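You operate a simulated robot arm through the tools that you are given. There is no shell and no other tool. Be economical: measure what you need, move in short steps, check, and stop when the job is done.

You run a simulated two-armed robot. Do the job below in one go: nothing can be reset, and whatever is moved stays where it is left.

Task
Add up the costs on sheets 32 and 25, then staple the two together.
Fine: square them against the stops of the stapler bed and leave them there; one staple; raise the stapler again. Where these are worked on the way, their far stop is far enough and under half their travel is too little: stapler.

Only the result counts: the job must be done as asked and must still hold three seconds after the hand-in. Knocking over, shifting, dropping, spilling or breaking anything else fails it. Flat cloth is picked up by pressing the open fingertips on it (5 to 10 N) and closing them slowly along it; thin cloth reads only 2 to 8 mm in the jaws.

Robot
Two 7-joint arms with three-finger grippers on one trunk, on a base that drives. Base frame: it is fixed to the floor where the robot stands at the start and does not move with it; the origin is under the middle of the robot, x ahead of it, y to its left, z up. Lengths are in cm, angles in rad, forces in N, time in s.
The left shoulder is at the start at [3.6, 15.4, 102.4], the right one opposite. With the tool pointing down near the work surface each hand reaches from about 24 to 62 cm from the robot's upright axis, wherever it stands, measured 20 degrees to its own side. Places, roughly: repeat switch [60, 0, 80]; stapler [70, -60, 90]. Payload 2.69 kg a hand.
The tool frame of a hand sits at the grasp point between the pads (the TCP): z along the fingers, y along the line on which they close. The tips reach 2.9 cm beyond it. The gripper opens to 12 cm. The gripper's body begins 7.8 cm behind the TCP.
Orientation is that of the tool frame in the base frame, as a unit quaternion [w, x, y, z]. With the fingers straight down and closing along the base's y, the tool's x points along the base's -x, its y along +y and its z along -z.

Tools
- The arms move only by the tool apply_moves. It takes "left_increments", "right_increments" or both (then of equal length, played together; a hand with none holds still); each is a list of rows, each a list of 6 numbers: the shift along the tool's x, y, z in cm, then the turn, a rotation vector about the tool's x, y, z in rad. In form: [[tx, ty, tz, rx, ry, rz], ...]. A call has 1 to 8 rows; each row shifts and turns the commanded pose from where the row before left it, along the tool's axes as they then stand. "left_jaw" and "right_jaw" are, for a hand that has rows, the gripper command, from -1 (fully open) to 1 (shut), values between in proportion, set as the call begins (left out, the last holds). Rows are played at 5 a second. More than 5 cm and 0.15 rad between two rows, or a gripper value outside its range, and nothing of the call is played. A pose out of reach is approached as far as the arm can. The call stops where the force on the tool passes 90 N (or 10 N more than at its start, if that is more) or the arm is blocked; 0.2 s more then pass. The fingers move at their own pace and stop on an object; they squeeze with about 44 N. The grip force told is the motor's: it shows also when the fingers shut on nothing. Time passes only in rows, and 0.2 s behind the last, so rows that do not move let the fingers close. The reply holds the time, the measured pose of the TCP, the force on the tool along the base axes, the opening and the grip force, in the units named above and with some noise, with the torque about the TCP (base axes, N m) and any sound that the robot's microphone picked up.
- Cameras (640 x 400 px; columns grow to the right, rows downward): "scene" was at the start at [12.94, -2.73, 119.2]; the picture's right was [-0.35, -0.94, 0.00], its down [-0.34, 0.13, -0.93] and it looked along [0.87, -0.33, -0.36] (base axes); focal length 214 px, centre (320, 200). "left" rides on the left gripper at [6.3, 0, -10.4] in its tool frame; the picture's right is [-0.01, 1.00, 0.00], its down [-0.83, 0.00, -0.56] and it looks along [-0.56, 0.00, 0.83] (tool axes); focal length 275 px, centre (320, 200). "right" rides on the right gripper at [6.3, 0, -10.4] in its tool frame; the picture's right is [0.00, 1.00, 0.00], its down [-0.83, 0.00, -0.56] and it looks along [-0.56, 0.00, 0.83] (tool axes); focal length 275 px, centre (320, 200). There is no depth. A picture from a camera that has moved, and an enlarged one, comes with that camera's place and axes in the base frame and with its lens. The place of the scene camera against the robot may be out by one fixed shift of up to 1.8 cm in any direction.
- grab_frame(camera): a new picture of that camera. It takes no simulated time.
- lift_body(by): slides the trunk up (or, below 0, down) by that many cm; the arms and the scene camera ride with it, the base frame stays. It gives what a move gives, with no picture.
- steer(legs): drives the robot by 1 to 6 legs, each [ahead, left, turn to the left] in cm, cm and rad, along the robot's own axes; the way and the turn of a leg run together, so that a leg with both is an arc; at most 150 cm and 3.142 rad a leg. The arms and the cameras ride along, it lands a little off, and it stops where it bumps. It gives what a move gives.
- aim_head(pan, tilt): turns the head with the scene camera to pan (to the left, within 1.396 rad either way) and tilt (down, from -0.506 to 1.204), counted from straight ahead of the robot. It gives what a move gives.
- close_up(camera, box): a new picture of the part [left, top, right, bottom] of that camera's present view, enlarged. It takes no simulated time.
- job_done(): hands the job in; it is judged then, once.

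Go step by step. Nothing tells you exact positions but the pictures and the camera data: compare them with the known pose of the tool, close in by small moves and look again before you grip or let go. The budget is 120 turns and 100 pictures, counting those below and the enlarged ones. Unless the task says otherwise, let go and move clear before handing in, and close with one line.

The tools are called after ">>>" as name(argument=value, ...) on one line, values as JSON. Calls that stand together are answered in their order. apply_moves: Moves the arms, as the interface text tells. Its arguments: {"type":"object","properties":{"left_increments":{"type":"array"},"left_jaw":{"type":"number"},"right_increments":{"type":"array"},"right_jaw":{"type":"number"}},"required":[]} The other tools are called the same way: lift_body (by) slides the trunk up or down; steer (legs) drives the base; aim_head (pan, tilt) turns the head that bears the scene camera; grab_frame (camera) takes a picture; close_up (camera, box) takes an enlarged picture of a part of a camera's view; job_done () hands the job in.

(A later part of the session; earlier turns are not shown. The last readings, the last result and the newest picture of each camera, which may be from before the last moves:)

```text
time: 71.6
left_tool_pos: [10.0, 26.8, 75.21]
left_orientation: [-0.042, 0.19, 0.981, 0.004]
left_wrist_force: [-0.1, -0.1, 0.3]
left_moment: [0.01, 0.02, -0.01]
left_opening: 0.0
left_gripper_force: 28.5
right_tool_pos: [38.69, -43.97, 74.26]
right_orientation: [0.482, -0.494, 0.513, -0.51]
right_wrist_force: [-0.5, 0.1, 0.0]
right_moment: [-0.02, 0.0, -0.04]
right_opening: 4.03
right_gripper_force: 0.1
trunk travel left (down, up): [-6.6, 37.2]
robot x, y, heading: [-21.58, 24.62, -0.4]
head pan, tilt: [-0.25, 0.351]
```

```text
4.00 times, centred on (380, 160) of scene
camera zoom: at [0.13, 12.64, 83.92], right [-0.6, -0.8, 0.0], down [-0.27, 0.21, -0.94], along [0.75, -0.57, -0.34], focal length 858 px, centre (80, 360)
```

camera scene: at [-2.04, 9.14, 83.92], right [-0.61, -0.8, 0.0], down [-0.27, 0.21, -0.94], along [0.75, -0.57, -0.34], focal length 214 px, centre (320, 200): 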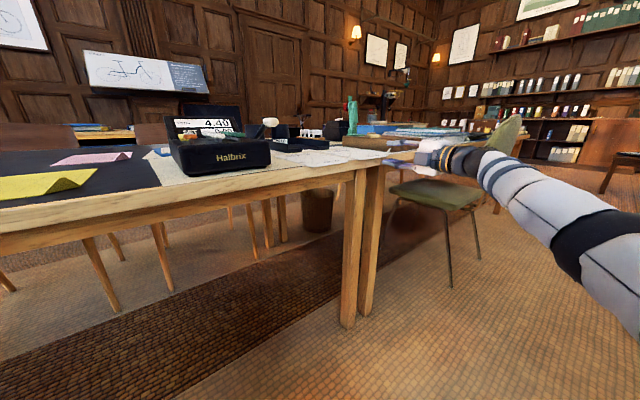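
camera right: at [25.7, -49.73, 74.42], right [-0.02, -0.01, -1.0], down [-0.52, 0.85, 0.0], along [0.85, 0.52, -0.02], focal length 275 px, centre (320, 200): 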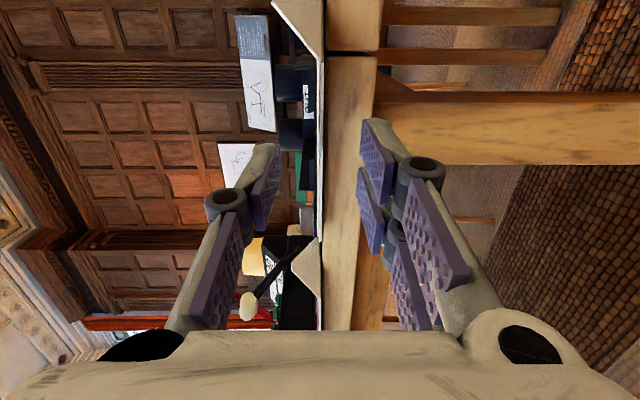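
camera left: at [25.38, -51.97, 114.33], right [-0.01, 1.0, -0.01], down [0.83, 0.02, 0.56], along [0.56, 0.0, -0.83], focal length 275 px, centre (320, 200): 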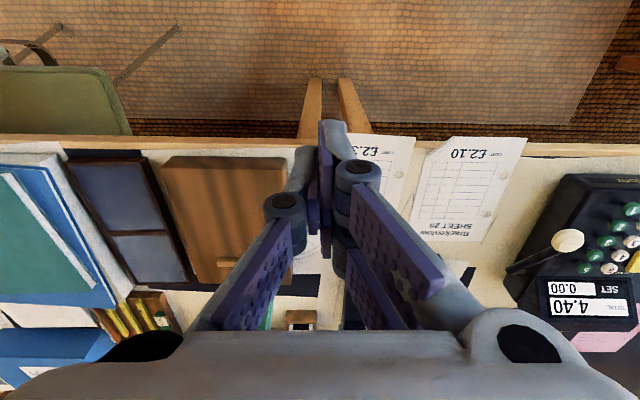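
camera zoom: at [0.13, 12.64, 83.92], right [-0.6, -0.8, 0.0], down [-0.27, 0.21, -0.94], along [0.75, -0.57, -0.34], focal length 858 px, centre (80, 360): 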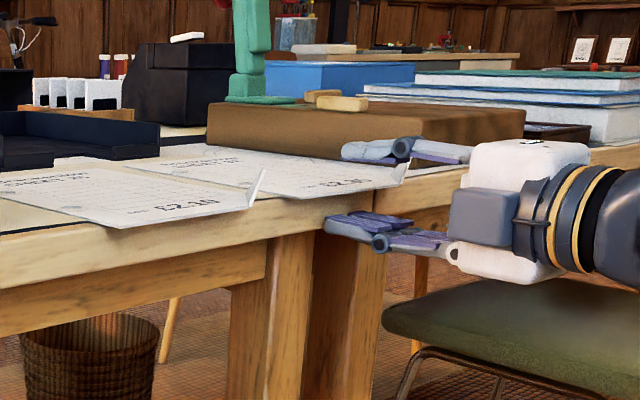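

The sheet's edge is between the pads with the lower finger just in front of the table edge. Closing the right gripper.

>>> apply_moves(right_increments=[[0, 0, 0, 0, 0, 0], [0, 0, 0, 0, 0, 0], [0, 0, 0, 0, 0, 0]], right_jaw=1)

>>> close_up(camera="scene", box=[300, 110, 460, 210])

```text
time: 72.4
left_tool_pos: [9.88, 26.76, 75.17]
left_orientation: [-0.042, 0.189, 0.981, 0.003]
left_wrist_force: [-0.2, 0.4, 0.5]
left_moment: [0.0, 0.01, 0.02]
left_opening: 0.0
left_gripper_force: 28.8
right_tool_pos: [38.78, -43.85, 74.34]
right_orientation: [0.482, -0.494, 0.513, -0.51]
right_wrist_force: [0.0, 0.0, 0.1]
right_moment: [0.0, -0.06, -0.02]
right_opening: 0.58
right_gripper_force: 30.4
trunk travel left (down, up): [-6.6, 37.2]
robot x, y, heading: [-21.35, 24.28, -0.402]
head pan, tilt: [-0.25, 0.351]
```

```text
4.00 times, centred on (380, 160) of scene
camera zoom: at [0.13, 12.65, 83.92], right [-0.6, -0.8, 0.0], down [-0.27, 0.21, -0.94], along [0.75, -0.57, -0.34], focal length 858 px, centre (80, 360)
```

zoom: 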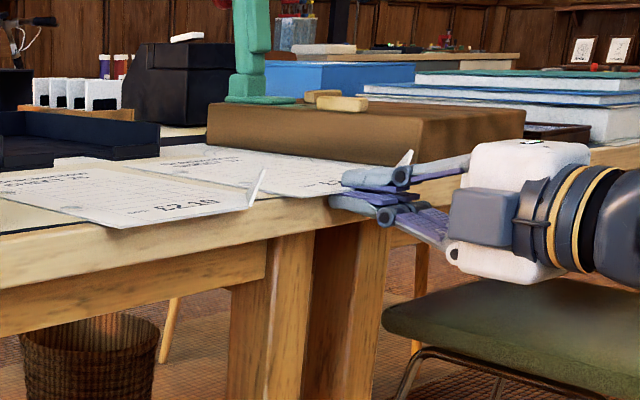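

Gripped (0.58 cm opening). I'll lift slightly and check the sheet follows.

>>> apply_moves(right_increments=[[0, -1.5, 0, 0, 0, 0], [0, -2, 0, 0, 0, 0], [0, -2, 0, 0, 0, 0], [0, -2, 0, 0, 0, 0]])

>>> grab_frame(camera="scene")

>>> grab_frame(camera="right")

```text
time: 73.4
left_tool_pos: [9.87, 26.77, 75.23]
left_orientation: [-0.042, 0.19, 0.981, 0.004]
left_wrist_force: [0.4, -0.2, 0.5]
left_moment: [-0.04, 0.01, 0.02]
left_opening: 0.0
left_gripper_force: 28.2
right_tool_pos: [38.35, -42.84, 81.5]
right_orientation: [0.481, -0.494, 0.514, -0.51]
right_wrist_force: [0.2, 0.4, 0.1]
right_moment: [0.01, 0.03, -0.03]
right_opening: 0.62
right_gripper_force: 31.2
right hand out of reach, approached as far as the arm can: row 2, 3, 4
trunk travel left (down, up): [-6.6, 37.2]
robot x, y, heading: [-21.47, 24.32, -0.401]
head pan, tilt: [-0.25, 0.351]
```

```text
42 pictures are left
camera scene: at [0.14, 12.67, 83.92], right [-0.6, -0.8, 0.0], down [-0.27, 0.21, -0.94], along [0.75, -0.57, -0.34], focal length 214 px, centre (320, 200)
```

scene: 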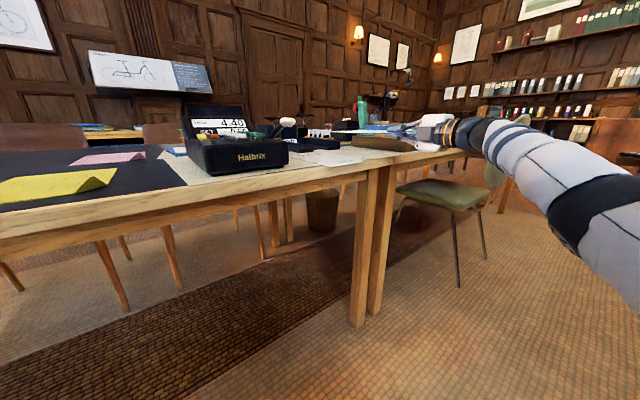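

```text
41 pictures are left
camera right: at [27.61, -48.53, 81.74], right [-0.02, -0.01, -1.0], down [-0.52, 0.86, 0.0], along [0.86, 0.52, -0.02], focal length 275 px, centre (320, 200)
```

right: 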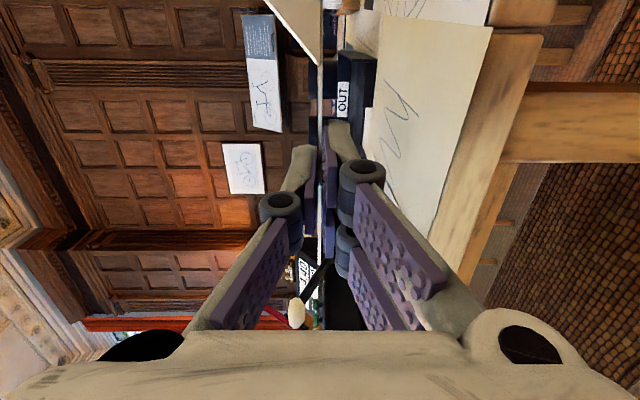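

The sheet is held flat and level. I'll back away 5 cm, then move 23 cm to the right to line up with the stapler bed.

>>> steer(legs=[[-4.6, -1.95, 0], [8.95, -21.2, 0]])

>>> apply_moves(right_increments=[[0, 0, 0, 0, -0.05, 0]])

>>> grab_frame(camera="scene")

>>> grab_frame(camera="right")

```text
time: 76.2
left_tool_pos: [4.96, 3.53, 75.16]
left_orientation: [-0.042, 0.191, 0.981, 0.004]
left_wrist_force: [0.0, 0.3, 0.2]
left_moment: [0.01, -0.02, 0.0]
left_opening: 0.03
left_gripper_force: 28.2
right_tool_pos: [33.17, -65.86, 81.42]
right_orientation: [0.482, -0.493, 0.514, -0.51]
right_wrist_force: [0.1, -0.7, -0.4]
right_moment: [-0.03, 0.03, -0.03]
right_opening: 0.6
right_gripper_force: 30.4
trunk travel left (down, up): [-6.6, 37.2]
robot x, y, heading: [-26.99, 1.42, -0.405]
head pan, tilt: [-0.25, 0.351]
```

```text
time: 76.6
left_tool_pos: [4.94, 3.6, 75.2]
left_orientation: [-0.041, 0.19, 0.981, 0.003]
left_wrist_force: [0.1, -0.4, -0.3]
left_moment: [0.0, 0.06, 0.02]
left_opening: 0.01
left_gripper_force: 28.7
right_tool_pos: [32.72, -65.29, 81.22]
right_orientation: [-0.495, 0.506, -0.502, 0.498]
right_wrist_force: [0.6, -0.1, -0.6]
right_moment: [0.01, 0.03, -0.03]
right_opening: 0.61
right_gripper_force: 30.4
right hand out of reach, approached as far as the arm can: row 1
trunk travel left (down, up): [-6.6, 37.2]
robot x, y, heading: [-27.18, 1.26, -0.4]
head pan, tilt: [-0.25, 0.351]
```

```text
40 pictures are left
camera scene: at [-4.92, -10.41, 83.92], right [-0.61, -0.8, 0.0], down [-0.27, 0.21, -0.94], along [0.75, -0.57, -0.34], focal length 214 px, centre (320, 200)
```

scene: 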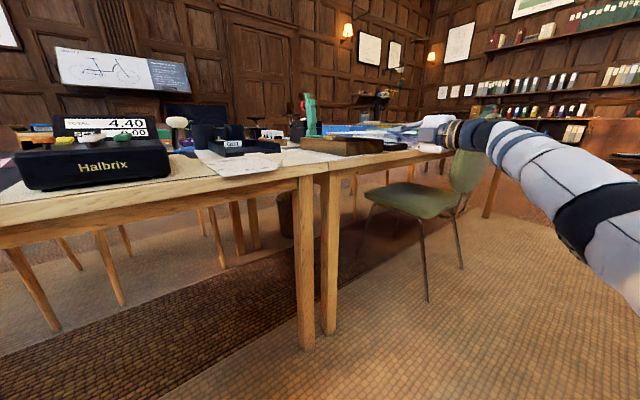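

```text
39 pictures are left
camera right: at [22.32, -71.47, 81.5], right [-0.02, -0.01, -1.0], down [-0.56, 0.83, 0.0], along [0.83, 0.56, -0.02], focal length 275 px, centre (320, 200)
```

right: 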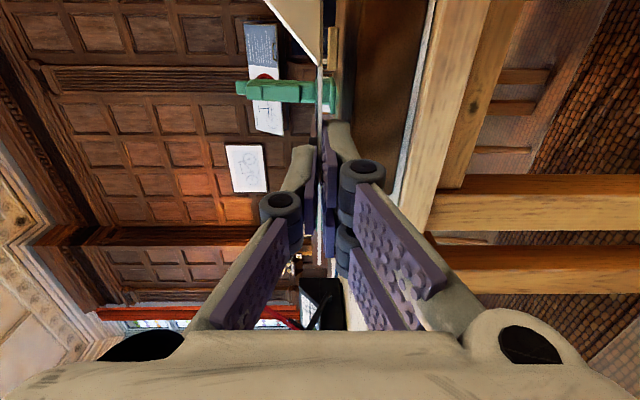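

The sheet is above the bed level, short of the stops. Advancing the base so that the far edge is about 1 cm short of the far stop.

>>> steer(legs=[[6.0, 2.0, 0]])

>>> close_up(camera="scene", box=[260, 80, 460, 200])

>>> grab_frame(camera="right")

```text
time: 77.6
left_tool_pos: [11.1, 3.11, 75.22]
left_orientation: [-0.042, 0.191, 0.981, 0.004]
left_wrist_force: [0.5, 0.7, -0.2]
left_moment: [-0.01, 0.05, -0.02]
left_opening: 0.01
left_gripper_force: 29.1
right_tool_pos: [39.05, -65.9, 81.27]
right_orientation: [-0.495, 0.506, -0.502, 0.497]
right_wrist_force: [0.0, 0.2, 0.6]
right_moment: [0.0, 0.05, 0.01]
right_opening: 0.6
right_gripper_force: 30.7
trunk travel left (down, up): [-6.6, 37.2]
robot x, y, heading: [-20.62, 0.41, -0.402]
head pan, tilt: [-0.25, 0.351]
```

```text
3.20 times, centred on (360, 140) of scene
camera zoom: at [1.34, -10.93, 83.92], right [-0.61, -0.8, 0.0], down [-0.27, 0.21, -0.94], along [0.75, -0.57, -0.34], focal length 686 px, centre (192, 392)
```

zoom: 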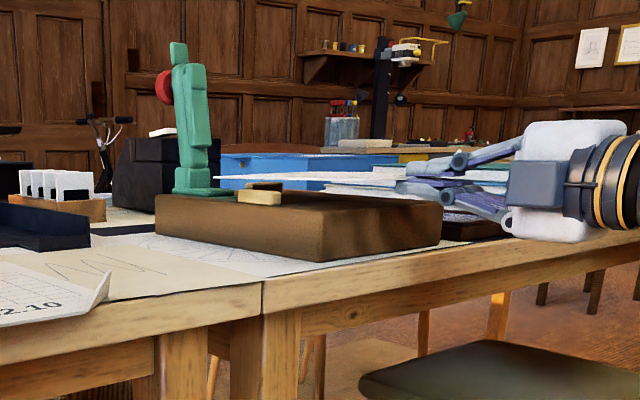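

```text
37 pictures are left
camera right: at [28.55, -72.02, 81.49], right [-0.02, -0.01, -1.0], down [-0.56, 0.83, 0.0], along [0.83, 0.56, -0.02], focal length 275 px, centre (320, 200)
```

right: 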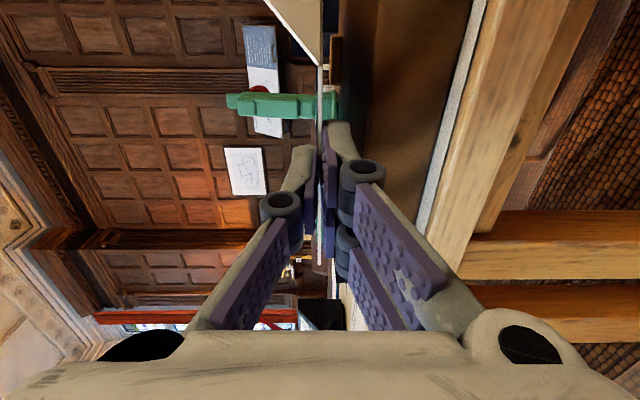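

The sheet hovers just above the stops. Lowering gently.

>>> apply_moves(right_increments=[[0, 0.7, 0, 0, 0, 0], [0, 0.7, 0, 0, 0, 0], [0, 0.6, 0, 0, 0, 0]])

>>> close_up(camera="scene", box=[300, 110, 400, 170])

>>> close_up(camera="right", box=[220, 0, 440, 180])

```text
time: 78.4
left_tool_pos: [11.12, 3.08, 75.21]
left_orientation: [-0.042, 0.191, 0.981, 0.004]
left_wrist_force: [-0.4, -0.2, 0.8]
left_moment: [-0.02, 0.06, 0.0]
left_opening: 0.03
left_gripper_force: 28.3
right_tool_pos: [39.17, -66.02, 79.31]
right_orientation: [-0.494, 0.506, -0.502, 0.498]
right_wrist_force: [-0.3, -0.3, -0.1]
right_moment: [0.0, 0.05, -0.01]
right_opening: 0.61
right_gripper_force: 31.1
right hand out of reach, approached as far as the arm can: row 3
trunk travel left (down, up): [-6.6, 37.2]
robot x, y, heading: [-20.43, 0.89, -0.404]
head pan, tilt: [-0.25, 0.351]
```

```text
6.40 times, centred on (350, 140) of scene
camera zoom: at [1.34, -10.92, 83.92], right [-0.61, -0.8, 0.0], down [-0.27, 0.21, -0.94], along [0.75, -0.57, -0.34], focal length 1373 px, centre (128, 584)
```

zoom: 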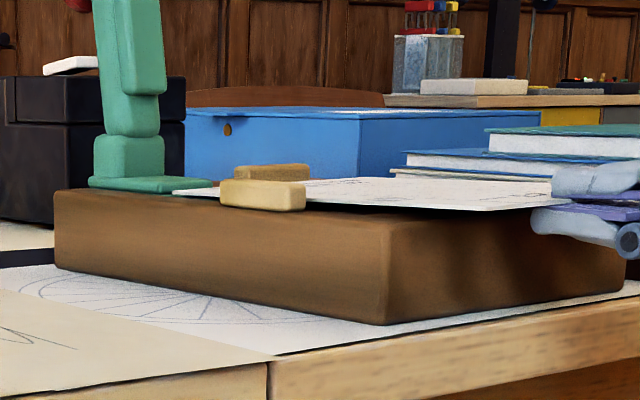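

```text
2.22 times, centred on (330, 90) of right
camera zoom: at [28.72, -72.27, 79.58], right [-0.02, -0.01, -1.0], down [-0.56, 0.83, 0.0], along [0.83, 0.56, -0.02], focal length 612 px, centre (298, 444)
```

zoom: 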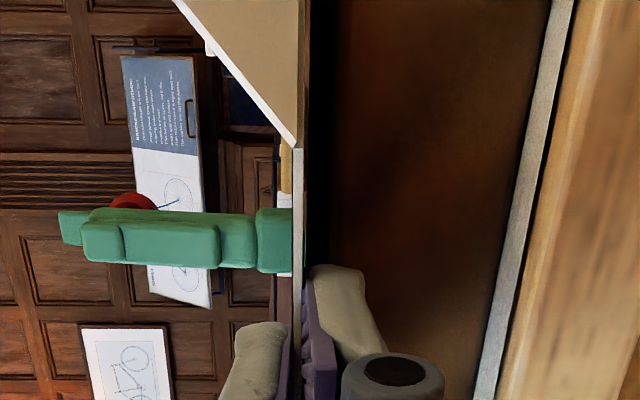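

Nearly down; lowering a bit more until it touches the bed.

>>> apply_moves(right_increments=[[0, 0.4, 0, 0, 0, 0], [0, 0.4, 0, 0, 0, 0]])

>>> close_up(camera="scene", box=[300, 110, 400, 170])

```text
time: 79.0
left_tool_pos: [11.12, 3.11, 75.37]
left_orientation: [-0.041, 0.19, 0.981, 0.003]
left_wrist_force: [0.3, -0.9, -0.7]
left_moment: [-0.02, 0.03, 0.0]
left_opening: 0.0
left_gripper_force: 28.2
right_tool_pos: [39.24, -65.97, 78.65]
right_orientation: [-0.496, 0.506, -0.501, 0.497]
right_wrist_force: [0.4, 0.8, 2.1]
right_moment: [0.18, -0.12, -0.03]
right_opening: 0.61
right_gripper_force: 30.8
trunk travel left (down, up): [-6.6, 37.2]
robot x, y, heading: [-20.19, 0.79, -0.397]
head pan, tilt: [-0.25, 0.351]
```

```text
6.40 times, centred on (350, 140) of scene
camera zoom: at [1.32, -10.9, 83.93], right [-0.61, -0.8, 0.0], down [-0.27, 0.21, -0.94], along [0.75, -0.57, -0.34], focal length 1373 px, centre (128, 584)
```

zoom: 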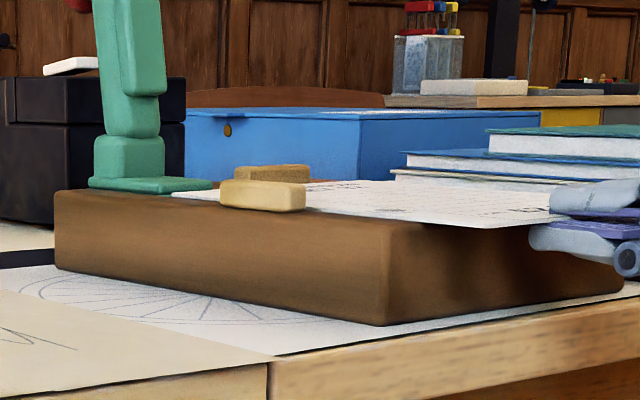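

It is touching the bed. Now ease forward to find the far stop by force.

>>> apply_moves(right_increments=[[0, 0, 0.3, 0, 0, 0], [0, 0, 0.3, 0, 0, 0]])

```text
time: 79.6
left_tool_pos: [11.16, 3.14, 75.34]
left_orientation: [-0.041, 0.191, 0.981, 0.004]
left_wrist_force: [0.7, 0.6, 0.5]
left_moment: [0.0, 0.02, -0.02]
left_opening: 0.0
left_gripper_force: 28.0
right_tool_pos: [39.68, -65.96, 78.59]
right_orientation: [-0.495, 0.505, -0.502, 0.498]
right_wrist_force: [-2.6, -1.1, 5.4]
right_moment: [0.3, -0.18, -0.12]
right_opening: 0.62
right_gripper_force: 30.8
trunk travel left (down, up): [-6.6, 37.2]
robot x, y, heading: [-20.13, 0.89, -0.399]
head pan, tilt: [-0.25, 0.351]
```

>>> apply_moves(right_increments=[[0, -0.05, 0.3, 0, 0, 0], [0, -0.05, 0.3, 0, 0, 0]])

>>> close_up(camera="scene", box=[300, 110, 400, 170])

```text
time: 80.2
left_tool_pos: [11.02, 3.09, 75.27]
left_orientation: [-0.04, 0.192, 0.981, 0.003]
left_wrist_force: [-0.6, 0.1, -0.1]
left_moment: [0.02, 0.03, 0.03]
left_opening: 0.0
left_gripper_force: 28.2
right_tool_pos: [39.76, -66.08, 78.7]
right_orientation: [-0.494, 0.504, -0.503, 0.5]
right_wrist_force: [-27.4, -0.7, 0.3]
right_moment: [0.1, -0.07, -0.32]
right_opening: 0.6
right_gripper_force: 30.6
right hand out of reach, approached as far as the arm can: row 2
trunk travel left (down, up): [-6.6, 37.2]
robot x, y, heading: [-20.23, 0.67, -0.401]
head pan, tilt: [-0.25, 0.351]
```

```text
6.40 times, centred on (350, 140) of scene
camera zoom: at [1.1, -10.96, 83.98], right [-0.61, -0.79, 0.0], down [-0.27, 0.21, -0.94], along [0.75, -0.57, -0.34], focal length 1373 px, centre (128, 584)
```

zoom: 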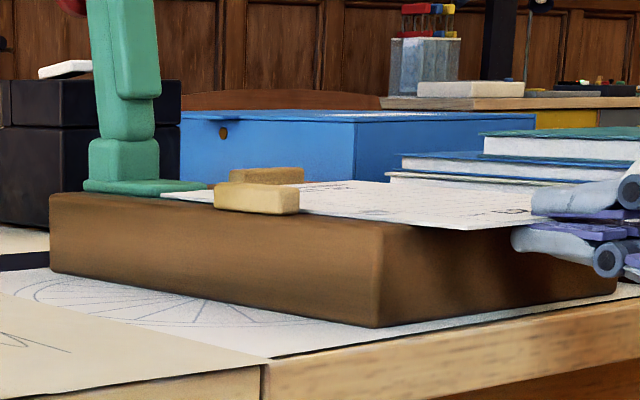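

Far stop found (27 N at TCP x 39.75). I'll ease back a hair and slide left to the side stop.

>>> apply_moves(right_increments=[[0, 0, -0.15, 0, 0, 0], [-0.25, 0, 0, 0, 0, 0], [-0.25, 0, 0, 0, 0, 0]])

```text
time: 81.0
left_tool_pos: [10.98, 3.15, 75.32]
left_orientation: [-0.041, 0.19, 0.981, 0.003]
left_wrist_force: [0.6, -0.2, 0.1]
left_moment: [-0.02, 0.01, 0.01]
left_opening: 0.02
left_gripper_force: 28.4
right_tool_pos: [39.77, -65.56, 78.81]
right_orientation: [-0.495, 0.505, -0.502, 0.498]
right_wrist_force: [-31.2, -2.9, -0.4]
right_moment: [-0.01, -0.05, -0.6]
right_opening: 0.59
right_gripper_force: 30.3
trunk travel left (down, up): [-6.6, 37.2]
robot x, y, heading: [-20.46, 1.09, -0.403]
head pan, tilt: [-0.25, 0.351]
```

>>> apply_moves(right_increments=[[0, 0, -0.2, 0, 0, 0], [-0.25, 0, 0, 0, 0, 0], [-0.25, 0, 0, 0, 0, 0]])

>>> close_up(camera="scene", box=[300, 110, 400, 170])

```text
time: 81.8
left_tool_pos: [10.83, 3.17, 75.44]
left_orientation: [-0.039, 0.191, 0.981, 0.003]
left_wrist_force: [0.2, 1.0, 0.2]
left_moment: [-0.02, 0.0, 0.03]
left_opening: 0.01
left_gripper_force: 28.3
right_tool_pos: [40.11, -65.29, 78.8]
right_orientation: [-0.496, 0.505, -0.501, 0.498]
right_wrist_force: [-36.4, 0.1, 0.3]
right_moment: [-0.01, -0.07, -0.02]
right_opening: 0.61
right_gripper_force: 30.5
right hand out of reach, approached as far as the arm can: row 1, 3
trunk travel left (down, up): [-6.6, 37.2]
robot x, y, heading: [-20.6, 1.07, -0.401]
head pan, tilt: [-0.25, 0.351]
```

```text
6.40 times, centred on (350, 140) of scene
camera zoom: at [1.08, -10.92, 83.99], right [-0.61, -0.8, 0.0], down [-0.27, 0.21, -0.94], along [0.75, -0.57, -0.34], focal length 1373 px, centre (128, 584)
```

zoom: 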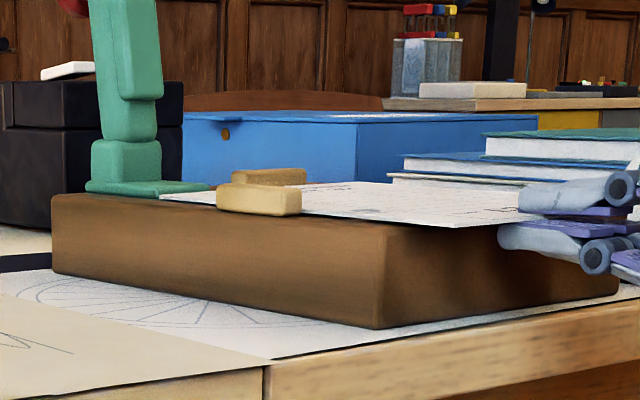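

Push force is high, so I'll relieve it with a tiny base step back before continuing left.

>>> steer(legs=[[-0.5, -0.2, 0]])

>>> apply_moves(right_increments=[[-0.2, 0, 0, 0, 0, 0]])

```text
time: 82.5
left_tool_pos: [10.65, 3.11, 75.2]
left_orientation: [-0.043, 0.189, 0.981, 0.004]
left_wrist_force: [0.6, 0.3, -0.7]
left_moment: [-0.02, -0.01, 0.0]
left_opening: 0.01
left_gripper_force: 28.6
right_tool_pos: [39.95, -65.08, 78.61]
right_orientation: [-0.495, 0.506, -0.501, 0.497]
right_wrist_force: [5.7, -7.0, 6.0]
right_moment: [0.24, -0.22, -1.04]
right_opening: 0.61
right_gripper_force: 30.7
trunk travel left (down, up): [-6.6, 37.2]
robot x, y, heading: [-21.1, 0.52, -0.405]
head pan, tilt: [-0.25, 0.351]
```

```text
time: 82.9
left_tool_pos: [10.68, 3.18, 75.3]
left_orientation: [-0.041, 0.189, 0.981, 0.004]
left_wrist_force: [0.2, 0.2, 1.3]
left_moment: [0.0, -0.01, 0.01]
left_opening: 0.01
left_gripper_force: 28.7
right_tool_pos: [39.99, -65.22, 78.72]
right_orientation: [-0.495, 0.507, -0.501, 0.497]
right_wrist_force: [-1.7, -3.4, 0.1]
right_moment: [0.07, -0.11, -0.35]
right_opening: 0.6
right_gripper_force: 30.3
trunk travel left (down, up): [-6.6, 37.2]
robot x, y, heading: [-20.71, 0.53, -0.402]
head pan, tilt: [-0.25, 0.351]
```

Side stop contact felt too (Fy negative) and the x force is near zero. Release and withdraw straight back with the base.

>>> apply_moves(right_increments=[[0, 0, 0, 0, 0, 0], [0, 0, 0, 0, 0, 0]], right_jaw=0.6)

>>> steer(legs=[[-7.4, -3.1, 0]])

>>> close_up(camera="scene", box=[280, 90, 440, 190])

```text
time: 83.5
left_tool_pos: [10.62, 3.15, 75.24]
left_orientation: [-0.041, 0.19, 0.981, 0.004]
left_wrist_force: [-0.5, -0.1, 0.5]
left_moment: [-0.01, 0.03, 0.0]
left_opening: 0.01
left_gripper_force: 28.9
right_tool_pos: [40.06, -64.88, 78.64]
right_orientation: [-0.495, 0.508, -0.501, 0.496]
right_wrist_force: [0.3, 0.1, 0.2]
right_moment: [-0.02, 0.0, 0.0]
right_opening: 2.39
right_gripper_force: 0.0
trunk travel left (down, up): [-6.6, 37.2]
robot x, y, heading: [-20.94, 0.61, -0.394]
head pan, tilt: [-0.25, 0.351]
```

```text
time: 84.5
left_tool_pos: [2.62, 3.08, 75.19]
left_orientation: [-0.042, 0.191, 0.981, 0.004]
left_wrist_force: [-0.6, -0.4, 0.1]
left_moment: [0.02, 0.02, -0.03]
left_opening: 0.01
left_gripper_force: 28.5
right_tool_pos: [32.09, -65.0, 78.72]
right_orientation: [-0.496, 0.507, -0.501, 0.496]
right_wrist_force: [0.5, -0.6, 0.8]
right_moment: [-0.01, 0.0, 0.0]
right_opening: 2.4
right_gripper_force: 0.0
trunk travel left (down, up): [-6.6, 37.2]
robot x, y, heading: [-28.94, 0.83, -0.401]
head pan, tilt: [-0.25, 0.351]
```

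```text
4.00 times, centred on (360, 140) of scene
camera zoom: at [-7.11, -10.91, 83.92], right [-0.61, -0.8, 0.0], down [-0.27, 0.21, -0.94], along [0.75, -0.57, -0.34], focal length 858 px, centre (160, 440)
```

zoom: 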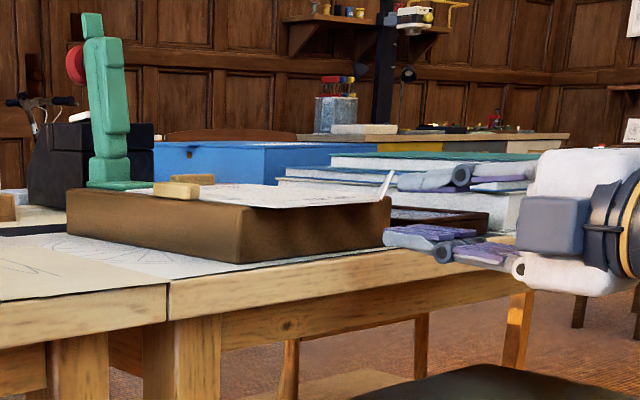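

Sheet 32 rests on the bed. Now drive left to line up with sheet 25 (grip point about y -27.2), keeping the hand in front of the table.

>>> steer(legs=[[-13.4, 35.4, 0]])

>>> apply_moves(right_increments=[[0, 1, 0, 0, 0, 0], [0, 1, 0, 0, 0, 0], [0, 1, 0, 0, 0, 0], [0, 1, 0, 0, 0, 0], [0, 0.4, 0, 0, 0, 0]], right_jaw=0.33)

>>> grab_frame(camera="right")

```text
time: 87.4
left_tool_pos: [3.81, 35.0, 75.25]
left_orientation: [-0.039, 0.199, 0.979, 0.01]
left_wrist_force: [0.4, 0.7, 0.6]
left_moment: [0.01, -0.02, -0.02]
left_opening: 0.01
left_gripper_force: 28.3
right_tool_pos: [32.66, -33.24, 78.53]
right_orientation: [0.495, -0.502, 0.505, -0.498]
right_wrist_force: [-0.1, -0.5, 0.8]
right_moment: [0.0, -0.01, 0.0]
right_opening: 2.37
right_gripper_force: 0.1
trunk travel left (down, up): [-6.6, 37.2]
robot x, y, heading: [-27.25, 33.67, -0.407]
head pan, tilt: [-0.25, 0.351]
stopped in leg 1: the robot was blocked; the commanded pose is now the measured one
```

```text
time: 88.6
left_tool_pos: [3.77, 35.04, 75.32]
left_orientation: [-0.041, 0.197, 0.979, 0.01]
left_wrist_force: [-0.5, 0.4, -0.7]
left_moment: [0.01, 0.01, 0.0]
left_opening: 0.0
left_gripper_force: 28.2
right_tool_pos: [33.13, -33.8, 73.96]
right_orientation: [0.497, -0.502, 0.505, -0.496]
right_wrist_force: [0.2, -0.4, 0.1]
right_moment: [-0.03, 0.01, -0.02]
right_opening: 4.05
right_gripper_force: 0.0
right hand out of reach, approached as far as the arm can: row 2, 5
trunk travel left (down, up): [-6.6, 37.2]
robot x, y, heading: [-27.5, 33.74, -0.408]
head pan, tilt: [-0.25, 0.351]
```

```text
30 pictures are left
camera right: at [22.62, -39.93, 74.1], right [-0.01, 0.0, -1.0], down [-0.55, 0.83, 0.01], along [0.83, 0.55, -0.01], focal length 275 px, centre (320, 200)
```

right: 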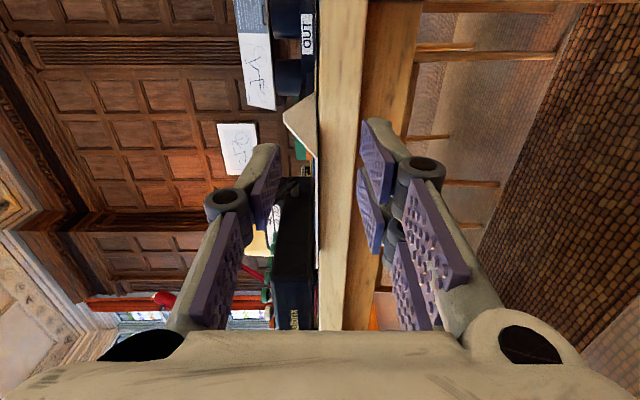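

The base was blocked on its left. I'll step back slightly and turn the base a little left instead, to bring the hand to y of about -30.5, a grip clear of the curled corner.

>>> steer(legs=[[-3.0, -1.8, 0], [0, 0, 0.065]])

>>> apply_moves(right_increments=[[0, 0, 0, 0, 0.065, 0]])

>>> grab_frame(camera="right")

>>> grab_frame(camera="scene")

```text
time: 89.9
left_tool_pos: [0.47, 34.98, 75.06]
left_orientation: [-0.042, 0.187, 0.981, 0.013]
left_wrist_force: [0.7, -0.2, 0.2]
left_moment: [-0.03, -0.01, 0.0]
left_opening: 0.01
left_gripper_force: 28.2
right_tool_pos: [32.58, -32.28, 73.96]
right_orientation: [-0.505, 0.513, -0.496, 0.487]
right_wrist_force: [0.2, -0.8, -0.9]
right_moment: [0.04, -0.06, 0.0]
right_opening: 4.0
right_gripper_force: 0.1
trunk travel left (down, up): [-6.6, 37.2]
robot x, y, heading: [-30.73, 32.36, -0.372]
head pan, tilt: [-0.25, 0.351]
stopped in leg 2: the robot was blocked; the commanded pose is now the measured one
```

```text
time: 90.3
left_tool_pos: [0.55, 34.97, 75.12]
left_orientation: [-0.043, 0.185, 0.982, 0.013]
left_wrist_force: [-0.8, -0.7, 0.4]
left_moment: [0.0, -0.01, 0.02]
left_opening: 0.01
left_gripper_force: 29.0
right_tool_pos: [33.33, -33.02, 73.74]
right_orientation: [0.49, -0.498, 0.512, -0.501]
right_wrist_force: [-0.2, 0.5, -0.4]
right_moment: [-0.01, -0.02, 0.01]
right_opening: 4.04
right_gripper_force: 0.0
right hand out of reach, approached as far as the arm can: row 1
trunk travel left (down, up): [-6.6, 37.2]
robot x, y, heading: [-31.14, 32.57, -0.374]
head pan, tilt: [-0.25, 0.351]
```

```text
29 pictures are left
camera right: at [22.77, -38.99, 73.92], right [-0.02, 0.0, -1.0], down [-0.53, 0.85, 0.01], along [0.85, 0.53, -0.02], focal length 275 px, centre (320, 200)
```

right: 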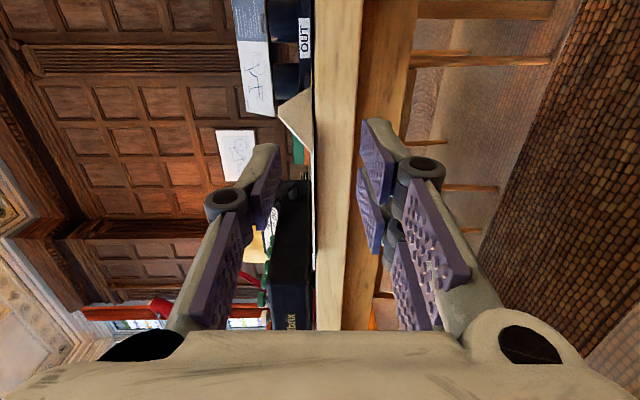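

```text
28 pictures are left
camera scene: at [-8.49, 20.94, 83.77], right [-0.58, -0.81, -0.01], down [-0.28, 0.21, -0.94], along [0.76, -0.54, -0.35], focal length 214 px, centre (320, 200)
```

scene: 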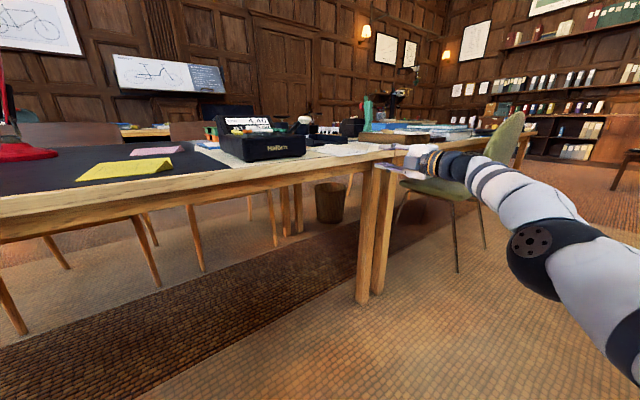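

I'll look left to see what blocks the robot.

>>> aim_head(pan=1.3, tilt=0.5)

>>> apply_moves(right_increments=[[0, 0, 0, 0, 0, 0], [0, 0, 0, 0, 0, 0], [0, 0, 0, 0, 0, 0], [0, 0, 0, 0, 0, 0]])

>>> grab_frame(camera="scene")

```text
time: 92.0
left_tool_pos: [0.54, 34.83, 74.95]
left_orientation: [-0.045, 0.182, 0.982, 0.011]
left_wrist_force: [0.8, 0.0, 0.1]
left_moment: [0.01, 0.0, 0.02]
left_opening: 0.01
left_gripper_force: 28.5
right_tool_pos: [33.32, -33.11, 73.62]
right_orientation: [0.49, -0.497, 0.512, -0.5]
right_wrist_force: [0.6, -0.5, -0.2]
right_moment: [-0.03, 0.01, 0.02]
right_opening: 4.04
right_gripper_force: 0.0
trunk travel left (down, up): [-6.6, 37.2]
robot x, y, heading: [-30.75, 32.68, -0.371]
head pan, tilt: [1.3, 0.499]
```

```text
time: 93.0
left_tool_pos: [0.71, 34.91, 75.08]
left_orientation: [-0.045, 0.183, 0.982, 0.013]
left_wrist_force: [-0.2, 0.1, 0.5]
left_moment: [0.03, 0.0, 0.0]
left_opening: 0.0
left_gripper_force: 28.2
right_tool_pos: [33.48, -33.17, 73.55]
right_orientation: [0.49, -0.497, 0.512, -0.501]
right_wrist_force: [-0.2, -0.2, -0.4]
right_moment: [0.02, 0.02, 0.01]
right_opening: 4.01
right_gripper_force: 0.1
trunk travel left (down, up): [-6.6, 37.2]
robot x, y, heading: [-30.66, 32.5, -0.365]
head pan, tilt: [1.3, 0.499]
```

```text
27 pictures are left
camera scene: at [-6.87, 25.27, 83.37], right [-0.11, -0.99, -0.01], down [-0.39, 0.05, -0.92], along [0.92, -0.1, -0.39], focal length 214 px, centre (320, 200)
```

scene: 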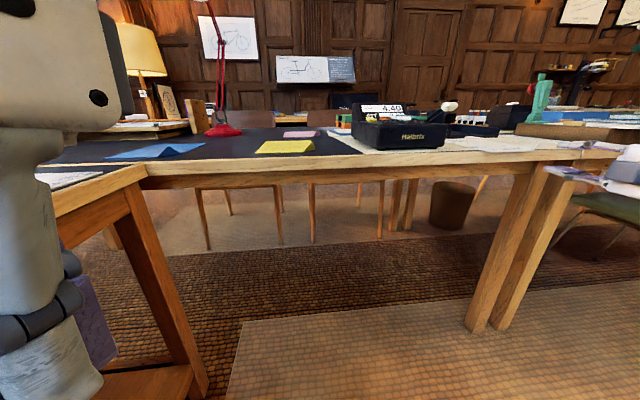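

A side table stands on the left, and the left elbow is probably touching it. I'll raise the left hand well above table height, then back off and turn a bit more left.

>>> apply_moves(left_increments=[[0, 0, -4, 0, 0, 0], [0, 0, -4, 0, 0, 0], [0, 0, -4, 0, 0, 0], [0, 0, -4, 0, 0, 0], [-1.5, 0, -4, 0, 0, 0], [-1.5, 0, -4, 0, 0, 0]])

>>> steer(legs=[[-3.4, -2.0, 0], [0, 0, 0.07]])

```text
time: 93.9
left_tool_pos: [-1.18, 33.56, 77.32]
left_orientation: [-0.05, 0.159, 0.986, -0.005]
left_wrist_force: [0.0, -0.5, 0.3]
left_moment: [-0.02, 0.0, -0.02]
left_opening: 0.0
left_gripper_force: 28.3
left hand out of reach, approached as far as the arm can: row 1, 2, 3, 4
right_tool_pos: [33.38, -32.05, 74.47]
right_orientation: [0.489, -0.5, 0.508, -0.503]
right_wrist_force: [0.4, -0.7, 0.5]
right_moment: [0.05, 0.0, 0.01]
right_opening: 4.02
right_gripper_force: 0.0
trunk travel left (down, up): [-6.6, 37.2]
robot x, y, heading: [-30.77, 32.51, -0.365]
head pan, tilt: [1.3, 0.499]
stopped in row 4 (left hand): the force on the tool passed its limit at 112 N (the readings are from after the stop); the commanded pose is now the measured one
```

```text
time: 95.4
left_tool_pos: [-4.97, 34.18, 77.3]
left_orientation: [-0.053, 0.128, 0.99, -0.007]
left_wrist_force: [-0.3, 0.5, -0.4]
left_moment: [0.02, 0.03, 0.01]
left_opening: 0.0
left_gripper_force: 28.0
right_tool_pos: [33.39, -29.3, 74.2]
right_orientation: [-0.505, 0.513, -0.495, 0.487]
right_wrist_force: [0.1, -0.3, -0.4]
right_moment: [-0.04, 0.01, 0.01]
right_opening: 4.02
right_gripper_force: 0.1
trunk travel left (down, up): [-6.6, 37.2]
robot x, y, heading: [-34.56, 32.0, -0.308]
head pan, tilt: [1.3, 0.499]
stopped in leg 2: the robot was blocked; the commanded pose is now the measured one
```

The hand is now at (33.4, -29.3, 74.2) with small yaw, which is usable. Advancing straight in with the base.

>>> steer(legs=[[4.95, 1.55, 0]])

>>> grab_frame(camera="right")

```text
time: 96.3
left_tool_pos: [0.36, 34.25, 77.4]
left_orientation: [-0.052, 0.126, 0.991, -0.009]
left_wrist_force: [-0.2, -0.3, 0.0]
left_moment: [0.01, 0.01, 0.04]
left_opening: 0.01
left_gripper_force: 28.1
right_tool_pos: [38.63, -29.23, 74.01]
right_orientation: [-0.503, 0.515, -0.495, 0.487]
right_wrist_force: [-0.1, 0.3, -1.0]
right_moment: [-0.03, -0.02, 0.0]
right_opening: 4.01
right_gripper_force: 0.1
trunk travel left (down, up): [-6.6, 37.2]
robot x, y, heading: [-29.59, 31.8, -0.308]
head pan, tilt: [1.3, 0.499]
```

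```text
26 pictures are left
camera right: at [28.38, -35.82, 74.26], right [-0.02, -0.01, -1.0], down [-0.59, 0.81, 0.01], along [0.81, 0.59, -0.02], focal length 275 px, centre (320, 200)
```

right: 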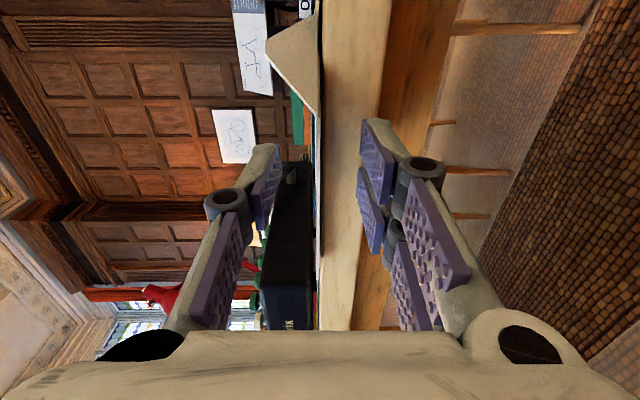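

Aligned and clear of the curl. A small further advance, then grip.

>>> steer(legs=[[0.35, 0.1, 0]])

>>> apply_moves(right_increments=[[0, 0, 0, 0, 0, 0], [0, 0, 0, 0, 0, 0], [0, 0, 0, 0, 0, 0]], right_jaw=1)

>>> grab_frame(camera="right")

```text
time: 97.0
left_tool_pos: [0.64, 34.18, 77.59]
left_orientation: [-0.054, 0.124, 0.991, -0.012]
left_wrist_force: [-0.1, -0.5, -0.4]
left_moment: [-0.02, -0.04, -0.01]
left_opening: 0.0
left_gripper_force: 28.4
right_tool_pos: [38.68, -29.26, 74.24]
right_orientation: [-0.504, 0.513, -0.495, 0.487]
right_wrist_force: [-0.9, 0.9, 0.2]
right_moment: [-0.03, 0.0, -0.01]
right_opening: 4.02
right_gripper_force: 0.1
trunk travel left (down, up): [-6.6, 37.2]
robot x, y, heading: [-28.96, 32.0, -0.304]
head pan, tilt: [1.3, 0.499]
```

```text
time: 97.8
left_tool_pos: [0.53, 34.21, 77.73]
left_orientation: [-0.055, 0.122, 0.991, -0.014]
left_wrist_force: [0.1, -0.7, -0.3]
left_moment: [-0.03, 0.02, 0.0]
left_opening: 0.0
left_gripper_force: 28.2
right_tool_pos: [38.75, -29.35, 74.3]
right_orientation: [-0.504, 0.513, -0.495, 0.487]
right_wrist_force: [-0.4, 0.0, 1.0]
right_moment: [0.0, -0.02, -0.02]
right_opening: 0.58
right_gripper_force: 30.4
trunk travel left (down, up): [-6.6, 37.2]
robot x, y, heading: [-29.22, 31.7, -0.308]
head pan, tilt: [1.3, 0.499]
```

```text
25 pictures are left
camera right: at [28.48, -35.93, 74.43], right [-0.02, -0.01, -1.0], down [-0.59, 0.81, 0.0], along [0.81, 0.59, -0.02], focal length 275 px, centre (320, 200)
```

right: 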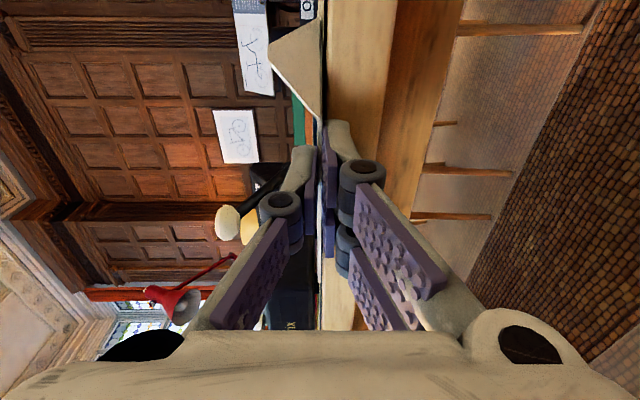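

Gripped (0.58 again). Lifting.

>>> apply_moves(right_increments=[[0, -1.5, 0, 0, 0, 0], [0, -2, 0, 0, 0, 0], [0, -2, 0, 0, 0, 0], [0, -2, 0, 0, 0, 0]])

>>> aim_head(pan=-0.3, tilt=0.35)

>>> apply_moves(right_increments=[[0, 0, 0, 0, 0, 0], [0, 0, 0, 0, 0, 0], [0, 0, 0, 0, 0, 0], [0, 0, 0, 0, 0, 0], [0, 0, 0, 0, 0, 0], [0, 0, 0, 0, 0, 0]])

>>> grab_frame(camera="scene")

```text
time: 98.8
left_tool_pos: [0.65, 34.24, 77.57]
left_orientation: [-0.055, 0.121, 0.991, -0.014]
left_wrist_force: [0.7, 1.1, -0.1]
left_moment: [0.03, 0.0, 0.01]
left_opening: 0.0
left_gripper_force: 28.6
right_tool_pos: [38.38, -27.76, 81.73]
right_orientation: [-0.504, 0.513, -0.495, 0.488]
right_wrist_force: [-1.1, -0.6, -1.1]
right_moment: [0.0, 0.02, -0.03]
right_opening: 0.61
right_gripper_force: 30.6
right hand out of reach, approached as far as the arm can: row 2, 4
trunk travel left (down, up): [-6.6, 37.2]
robot x, y, heading: [-29.29, 31.78, -0.305]
head pan, tilt: [1.3, 0.499]
```

```text
time: 100.5
left_tool_pos: [0.62, 34.02, 77.39]
left_orientation: [-0.052, 0.121, 0.991, -0.011]
left_wrist_force: [50.1, -48.8, -11.0]
left_moment: [7.21, 6.81, 2.5]
left_opening: 0.0
left_gripper_force: 29.0
right_tool_pos: [38.43, -27.61, 81.78]
right_orientation: [-0.504, 0.513, -0.494, 0.488]
right_wrist_force: [-0.2, -0.2, -0.7]
right_moment: [0.0, 0.06, 0.04]
right_opening: 0.59
right_gripper_force: 30.9
trunk travel left (down, up): [-6.6, 37.2]
robot x, y, heading: [-29.07, 31.82, -0.306]
head pan, tilt: [-0.3, 0.351]
```

```text
time: 101.9
left_tool_pos: [0.62, 34.11, 77.5]
left_orientation: [-0.052, 0.12, 0.991, -0.01]
left_wrist_force: [53.6, -47.2, -10.1]
left_moment: [6.91, 7.38, 2.6]
left_opening: 0.0
left_gripper_force: 28.4
right_tool_pos: [38.44, -27.65, 81.75]
right_orientation: [-0.504, 0.513, -0.495, 0.488]
right_wrist_force: [0.0, 0.2, -0.3]
right_moment: [-0.01, 0.04, -0.01]
right_opening: 0.63
right_gripper_force: 31.0
trunk travel left (down, up): [-6.6, 37.2]
robot x, y, heading: [-29.28, 31.99, -0.314]
head pan, tilt: [-0.3, 0.351]
```

```text
24 pictures are left
camera scene: at [-5.23, 24.87, 84.73], right [-0.23, -0.97, 0.0], down [-0.25, 0.06, -0.97], along [0.94, -0.22, -0.26], focal length 214 px, centre (320, 200)
```

scene: 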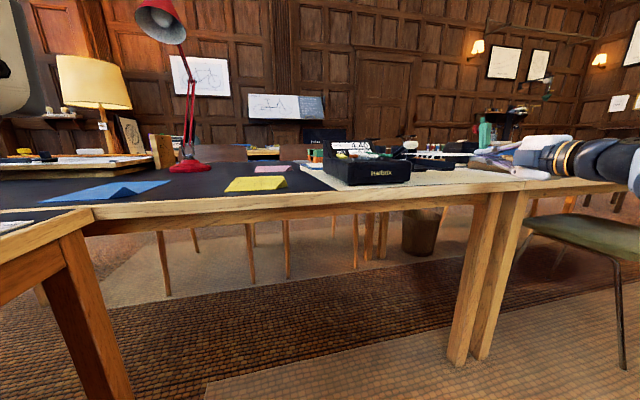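

The head is pressing on the raised left forearm. I'll drive back and to the right away from the side table first, then lower the left hand.

>>> steer(legs=[[-4.7, -1.5, 0], [4.5, -14.3, 0]])

>>> apply_moves(left_increments=[[0, 1, 2, 0, 0, 0], [0, 1, 2, 0, 0, 0], [0, 1, 2, 0, 0, 0]])

```text
time: 104.2
left_tool_pos: [-4.2, 19.37, 77.38]
left_orientation: [-0.053, 0.12, 0.991, -0.012]
left_wrist_force: [63.2, -43.1, -9.2]
left_moment: [6.23, 8.74, 2.66]
left_opening: 0.01
left_gripper_force: 28.6
right_tool_pos: [33.42, -42.53, 81.93]
right_orientation: [-0.503, 0.514, -0.495, 0.488]
right_wrist_force: [0.4, 0.2, -0.6]
right_moment: [-0.01, 0.06, -0.02]
right_opening: 0.6
right_gripper_force: 30.9
trunk travel left (down, up): [-6.6, 37.2]
robot x, y, heading: [-34.37, 16.97, -0.314]
head pan, tilt: [-0.3, 0.351]
```

```text
time: 105.0
left_tool_pos: [-4.1, 22.2, 71.29]
left_orientation: [-0.054, 0.12, 0.991, -0.012]
left_wrist_force: [-0.6, -0.5, 0.5]
left_moment: [0.01, 0.0, 0.0]
left_opening: 0.0
left_gripper_force: 28.4
right_tool_pos: [33.3, -42.42, 81.96]
right_orientation: [-0.503, 0.514, -0.494, 0.489]
right_wrist_force: [-0.8, -0.3, 0.2]
right_moment: [-0.01, 0.06, 0.02]
right_opening: 0.57
right_gripper_force: 30.8
trunk travel left (down, up): [-6.6, 37.2]
robot x, y, heading: [-34.59, 17.04, -0.308]
head pan, tilt: [-0.3, 0.351]
```

The left hand is free again. Next, drive right so the hand is at y of about -67.5 in front of the bed.

>>> steer(legs=[[7.7, -24.0, 0]])

>>> grab_frame(camera="right")

```text
time: 107.4
left_tool_pos: [-4.18, -3.07, 71.35]
left_orientation: [-0.054, 0.12, 0.991, -0.013]
left_wrist_force: [-0.3, -0.7, 0.1]
left_moment: [0.01, -0.03, -0.01]
left_opening: 0.01
left_gripper_force: 28.6
right_tool_pos: [33.25, -67.75, 81.91]
right_orientation: [-0.503, 0.514, -0.494, 0.489]
right_wrist_force: [-0.1, -0.2, 0.8]
right_moment: [-0.02, 0.03, 0.02]
right_opening: 0.59
right_gripper_force: 30.8
trunk travel left (down, up): [-6.6, 37.2]
robot x, y, heading: [-34.27, -8.24, -0.311]
head pan, tilt: [-0.3, 0.351]
```

```text
23 pictures are left
camera right: at [22.94, -74.33, 82.17], right [-0.02, -0.01, -1.0], down [-0.58, 0.81, 0.0], along [0.81, 0.58, -0.02], focal length 275 px, centre (320, 200)
```

right: 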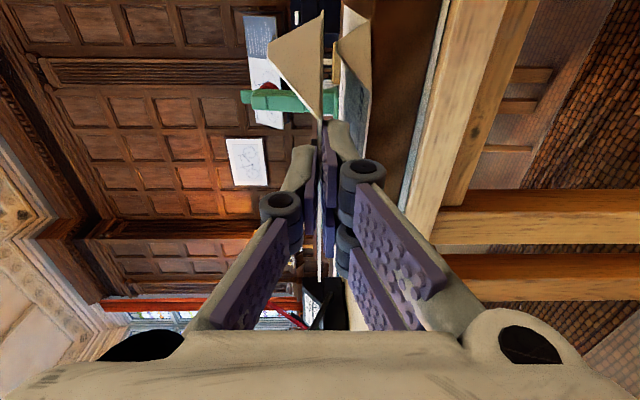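

Advance over the bed to just short of the far stop.

>>> steer(legs=[[5.2, 1.67, 0]])

>>> apply_moves(right_increments=[[0, 0.8, 0, 0, 0, 0], [0, 0.8, 0, 0, 0, 0]])

>>> close_up(camera="scene", box=[300, 110, 440, 190])

```text
time: 108.4
left_tool_pos: [1.14, -3.04, 71.36]
left_orientation: [-0.053, 0.121, 0.991, -0.013]
left_wrist_force: [-0.6, -0.9, 0.1]
left_moment: [-0.03, -0.04, 0.02]
left_opening: 0.02
left_gripper_force: 28.8
right_tool_pos: [38.61, -67.81, 82.02]
right_orientation: [-0.502, 0.514, -0.495, 0.489]
right_wrist_force: [-0.3, -0.2, 0.5]
right_moment: [0.0, 0.05, 0.02]
right_opening: 0.6
right_gripper_force: 30.2
trunk travel left (down, up): [-6.6, 37.2]
robot x, y, heading: [-28.7, -8.16, -0.304]
head pan, tilt: [-0.3, 0.351]
```

```text
time: 109.0
left_tool_pos: [1.19, -3.08, 71.23]
left_orientation: [-0.054, 0.121, 0.991, -0.012]
left_wrist_force: [-0.6, -0.2, -0.5]
left_moment: [0.0, 0.02, -0.01]
left_opening: 0.02
left_gripper_force: 28.6
right_tool_pos: [38.88, -68.14, 80.51]
right_orientation: [-0.503, 0.514, -0.493, 0.489]
right_wrist_force: [0.3, -0.1, 0.0]
right_moment: [-0.02, 0.03, 0.02]
right_opening: 0.59
right_gripper_force: 30.8
right hand out of reach, approached as far as the arm can: row 2
trunk travel left (down, up): [-6.6, 37.2]
robot x, y, heading: [-28.69, -8.36, -0.314]
head pan, tilt: [-0.3, 0.351]
```

```text
4.57 times, centred on (370, 150) of scene
camera zoom: at [-6.29, -18.21, 83.92], right [-0.57, -0.82, 0.0], down [-0.28, 0.2, -0.94], along [0.77, -0.54, -0.34], focal length 980 px, centre (91, 429)
```

zoom: 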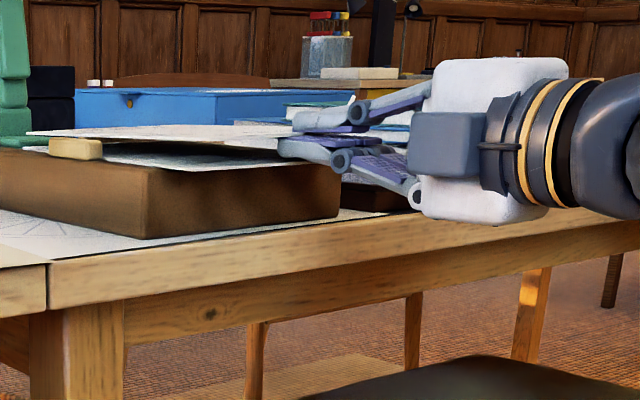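

Lowering onto sheet 32.

>>> apply_moves(right_increments=[[0, 0.5, 0, 0, 0, 0], [0, 0.5, 0, 0, 0, 0], [0, 0.4, 0, 0, 0, 0]])

>>> close_up(camera="scene", box=[290, 120, 390, 180])

```text
time: 109.8
left_tool_pos: [1.1, -2.96, 71.37]
left_orientation: [-0.053, 0.121, 0.991, -0.013]
left_wrist_force: [0.6, 0.5, -0.1]
left_moment: [-0.01, -0.04, 0.0]
left_opening: 0.0
left_gripper_force: 28.3
right_tool_pos: [38.99, -68.03, 79.45]
right_orientation: [-0.504, 0.513, -0.493, 0.49]
right_wrist_force: [-2.1, 4.7, 11.8]
right_moment: [0.16, -0.56, 0.2]
right_opening: 0.61
right_gripper_force: 30.8
trunk travel left (down, up): [-6.6, 37.2]
robot x, y, heading: [-28.95, -8.28, -0.31]
head pan, tilt: [-0.3, 0.351]
```

```text
6.40 times, centred on (340, 150) of scene
camera zoom: at [-6.38, -18.1, 83.97], right [-0.57, -0.82, 0.0], down [-0.28, 0.2, -0.94], along [0.77, -0.54, -0.34], focal length 1373 px, centre (192, 520)
```

zoom: 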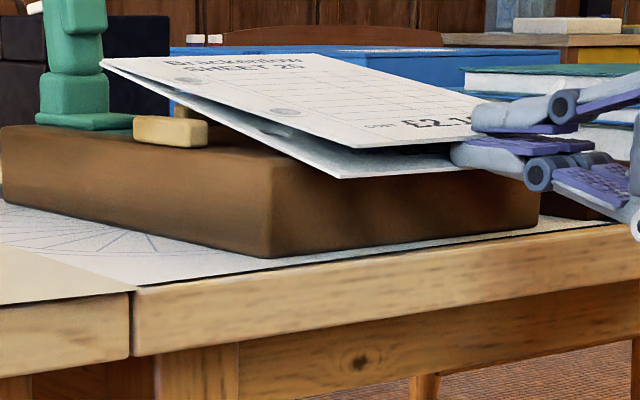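

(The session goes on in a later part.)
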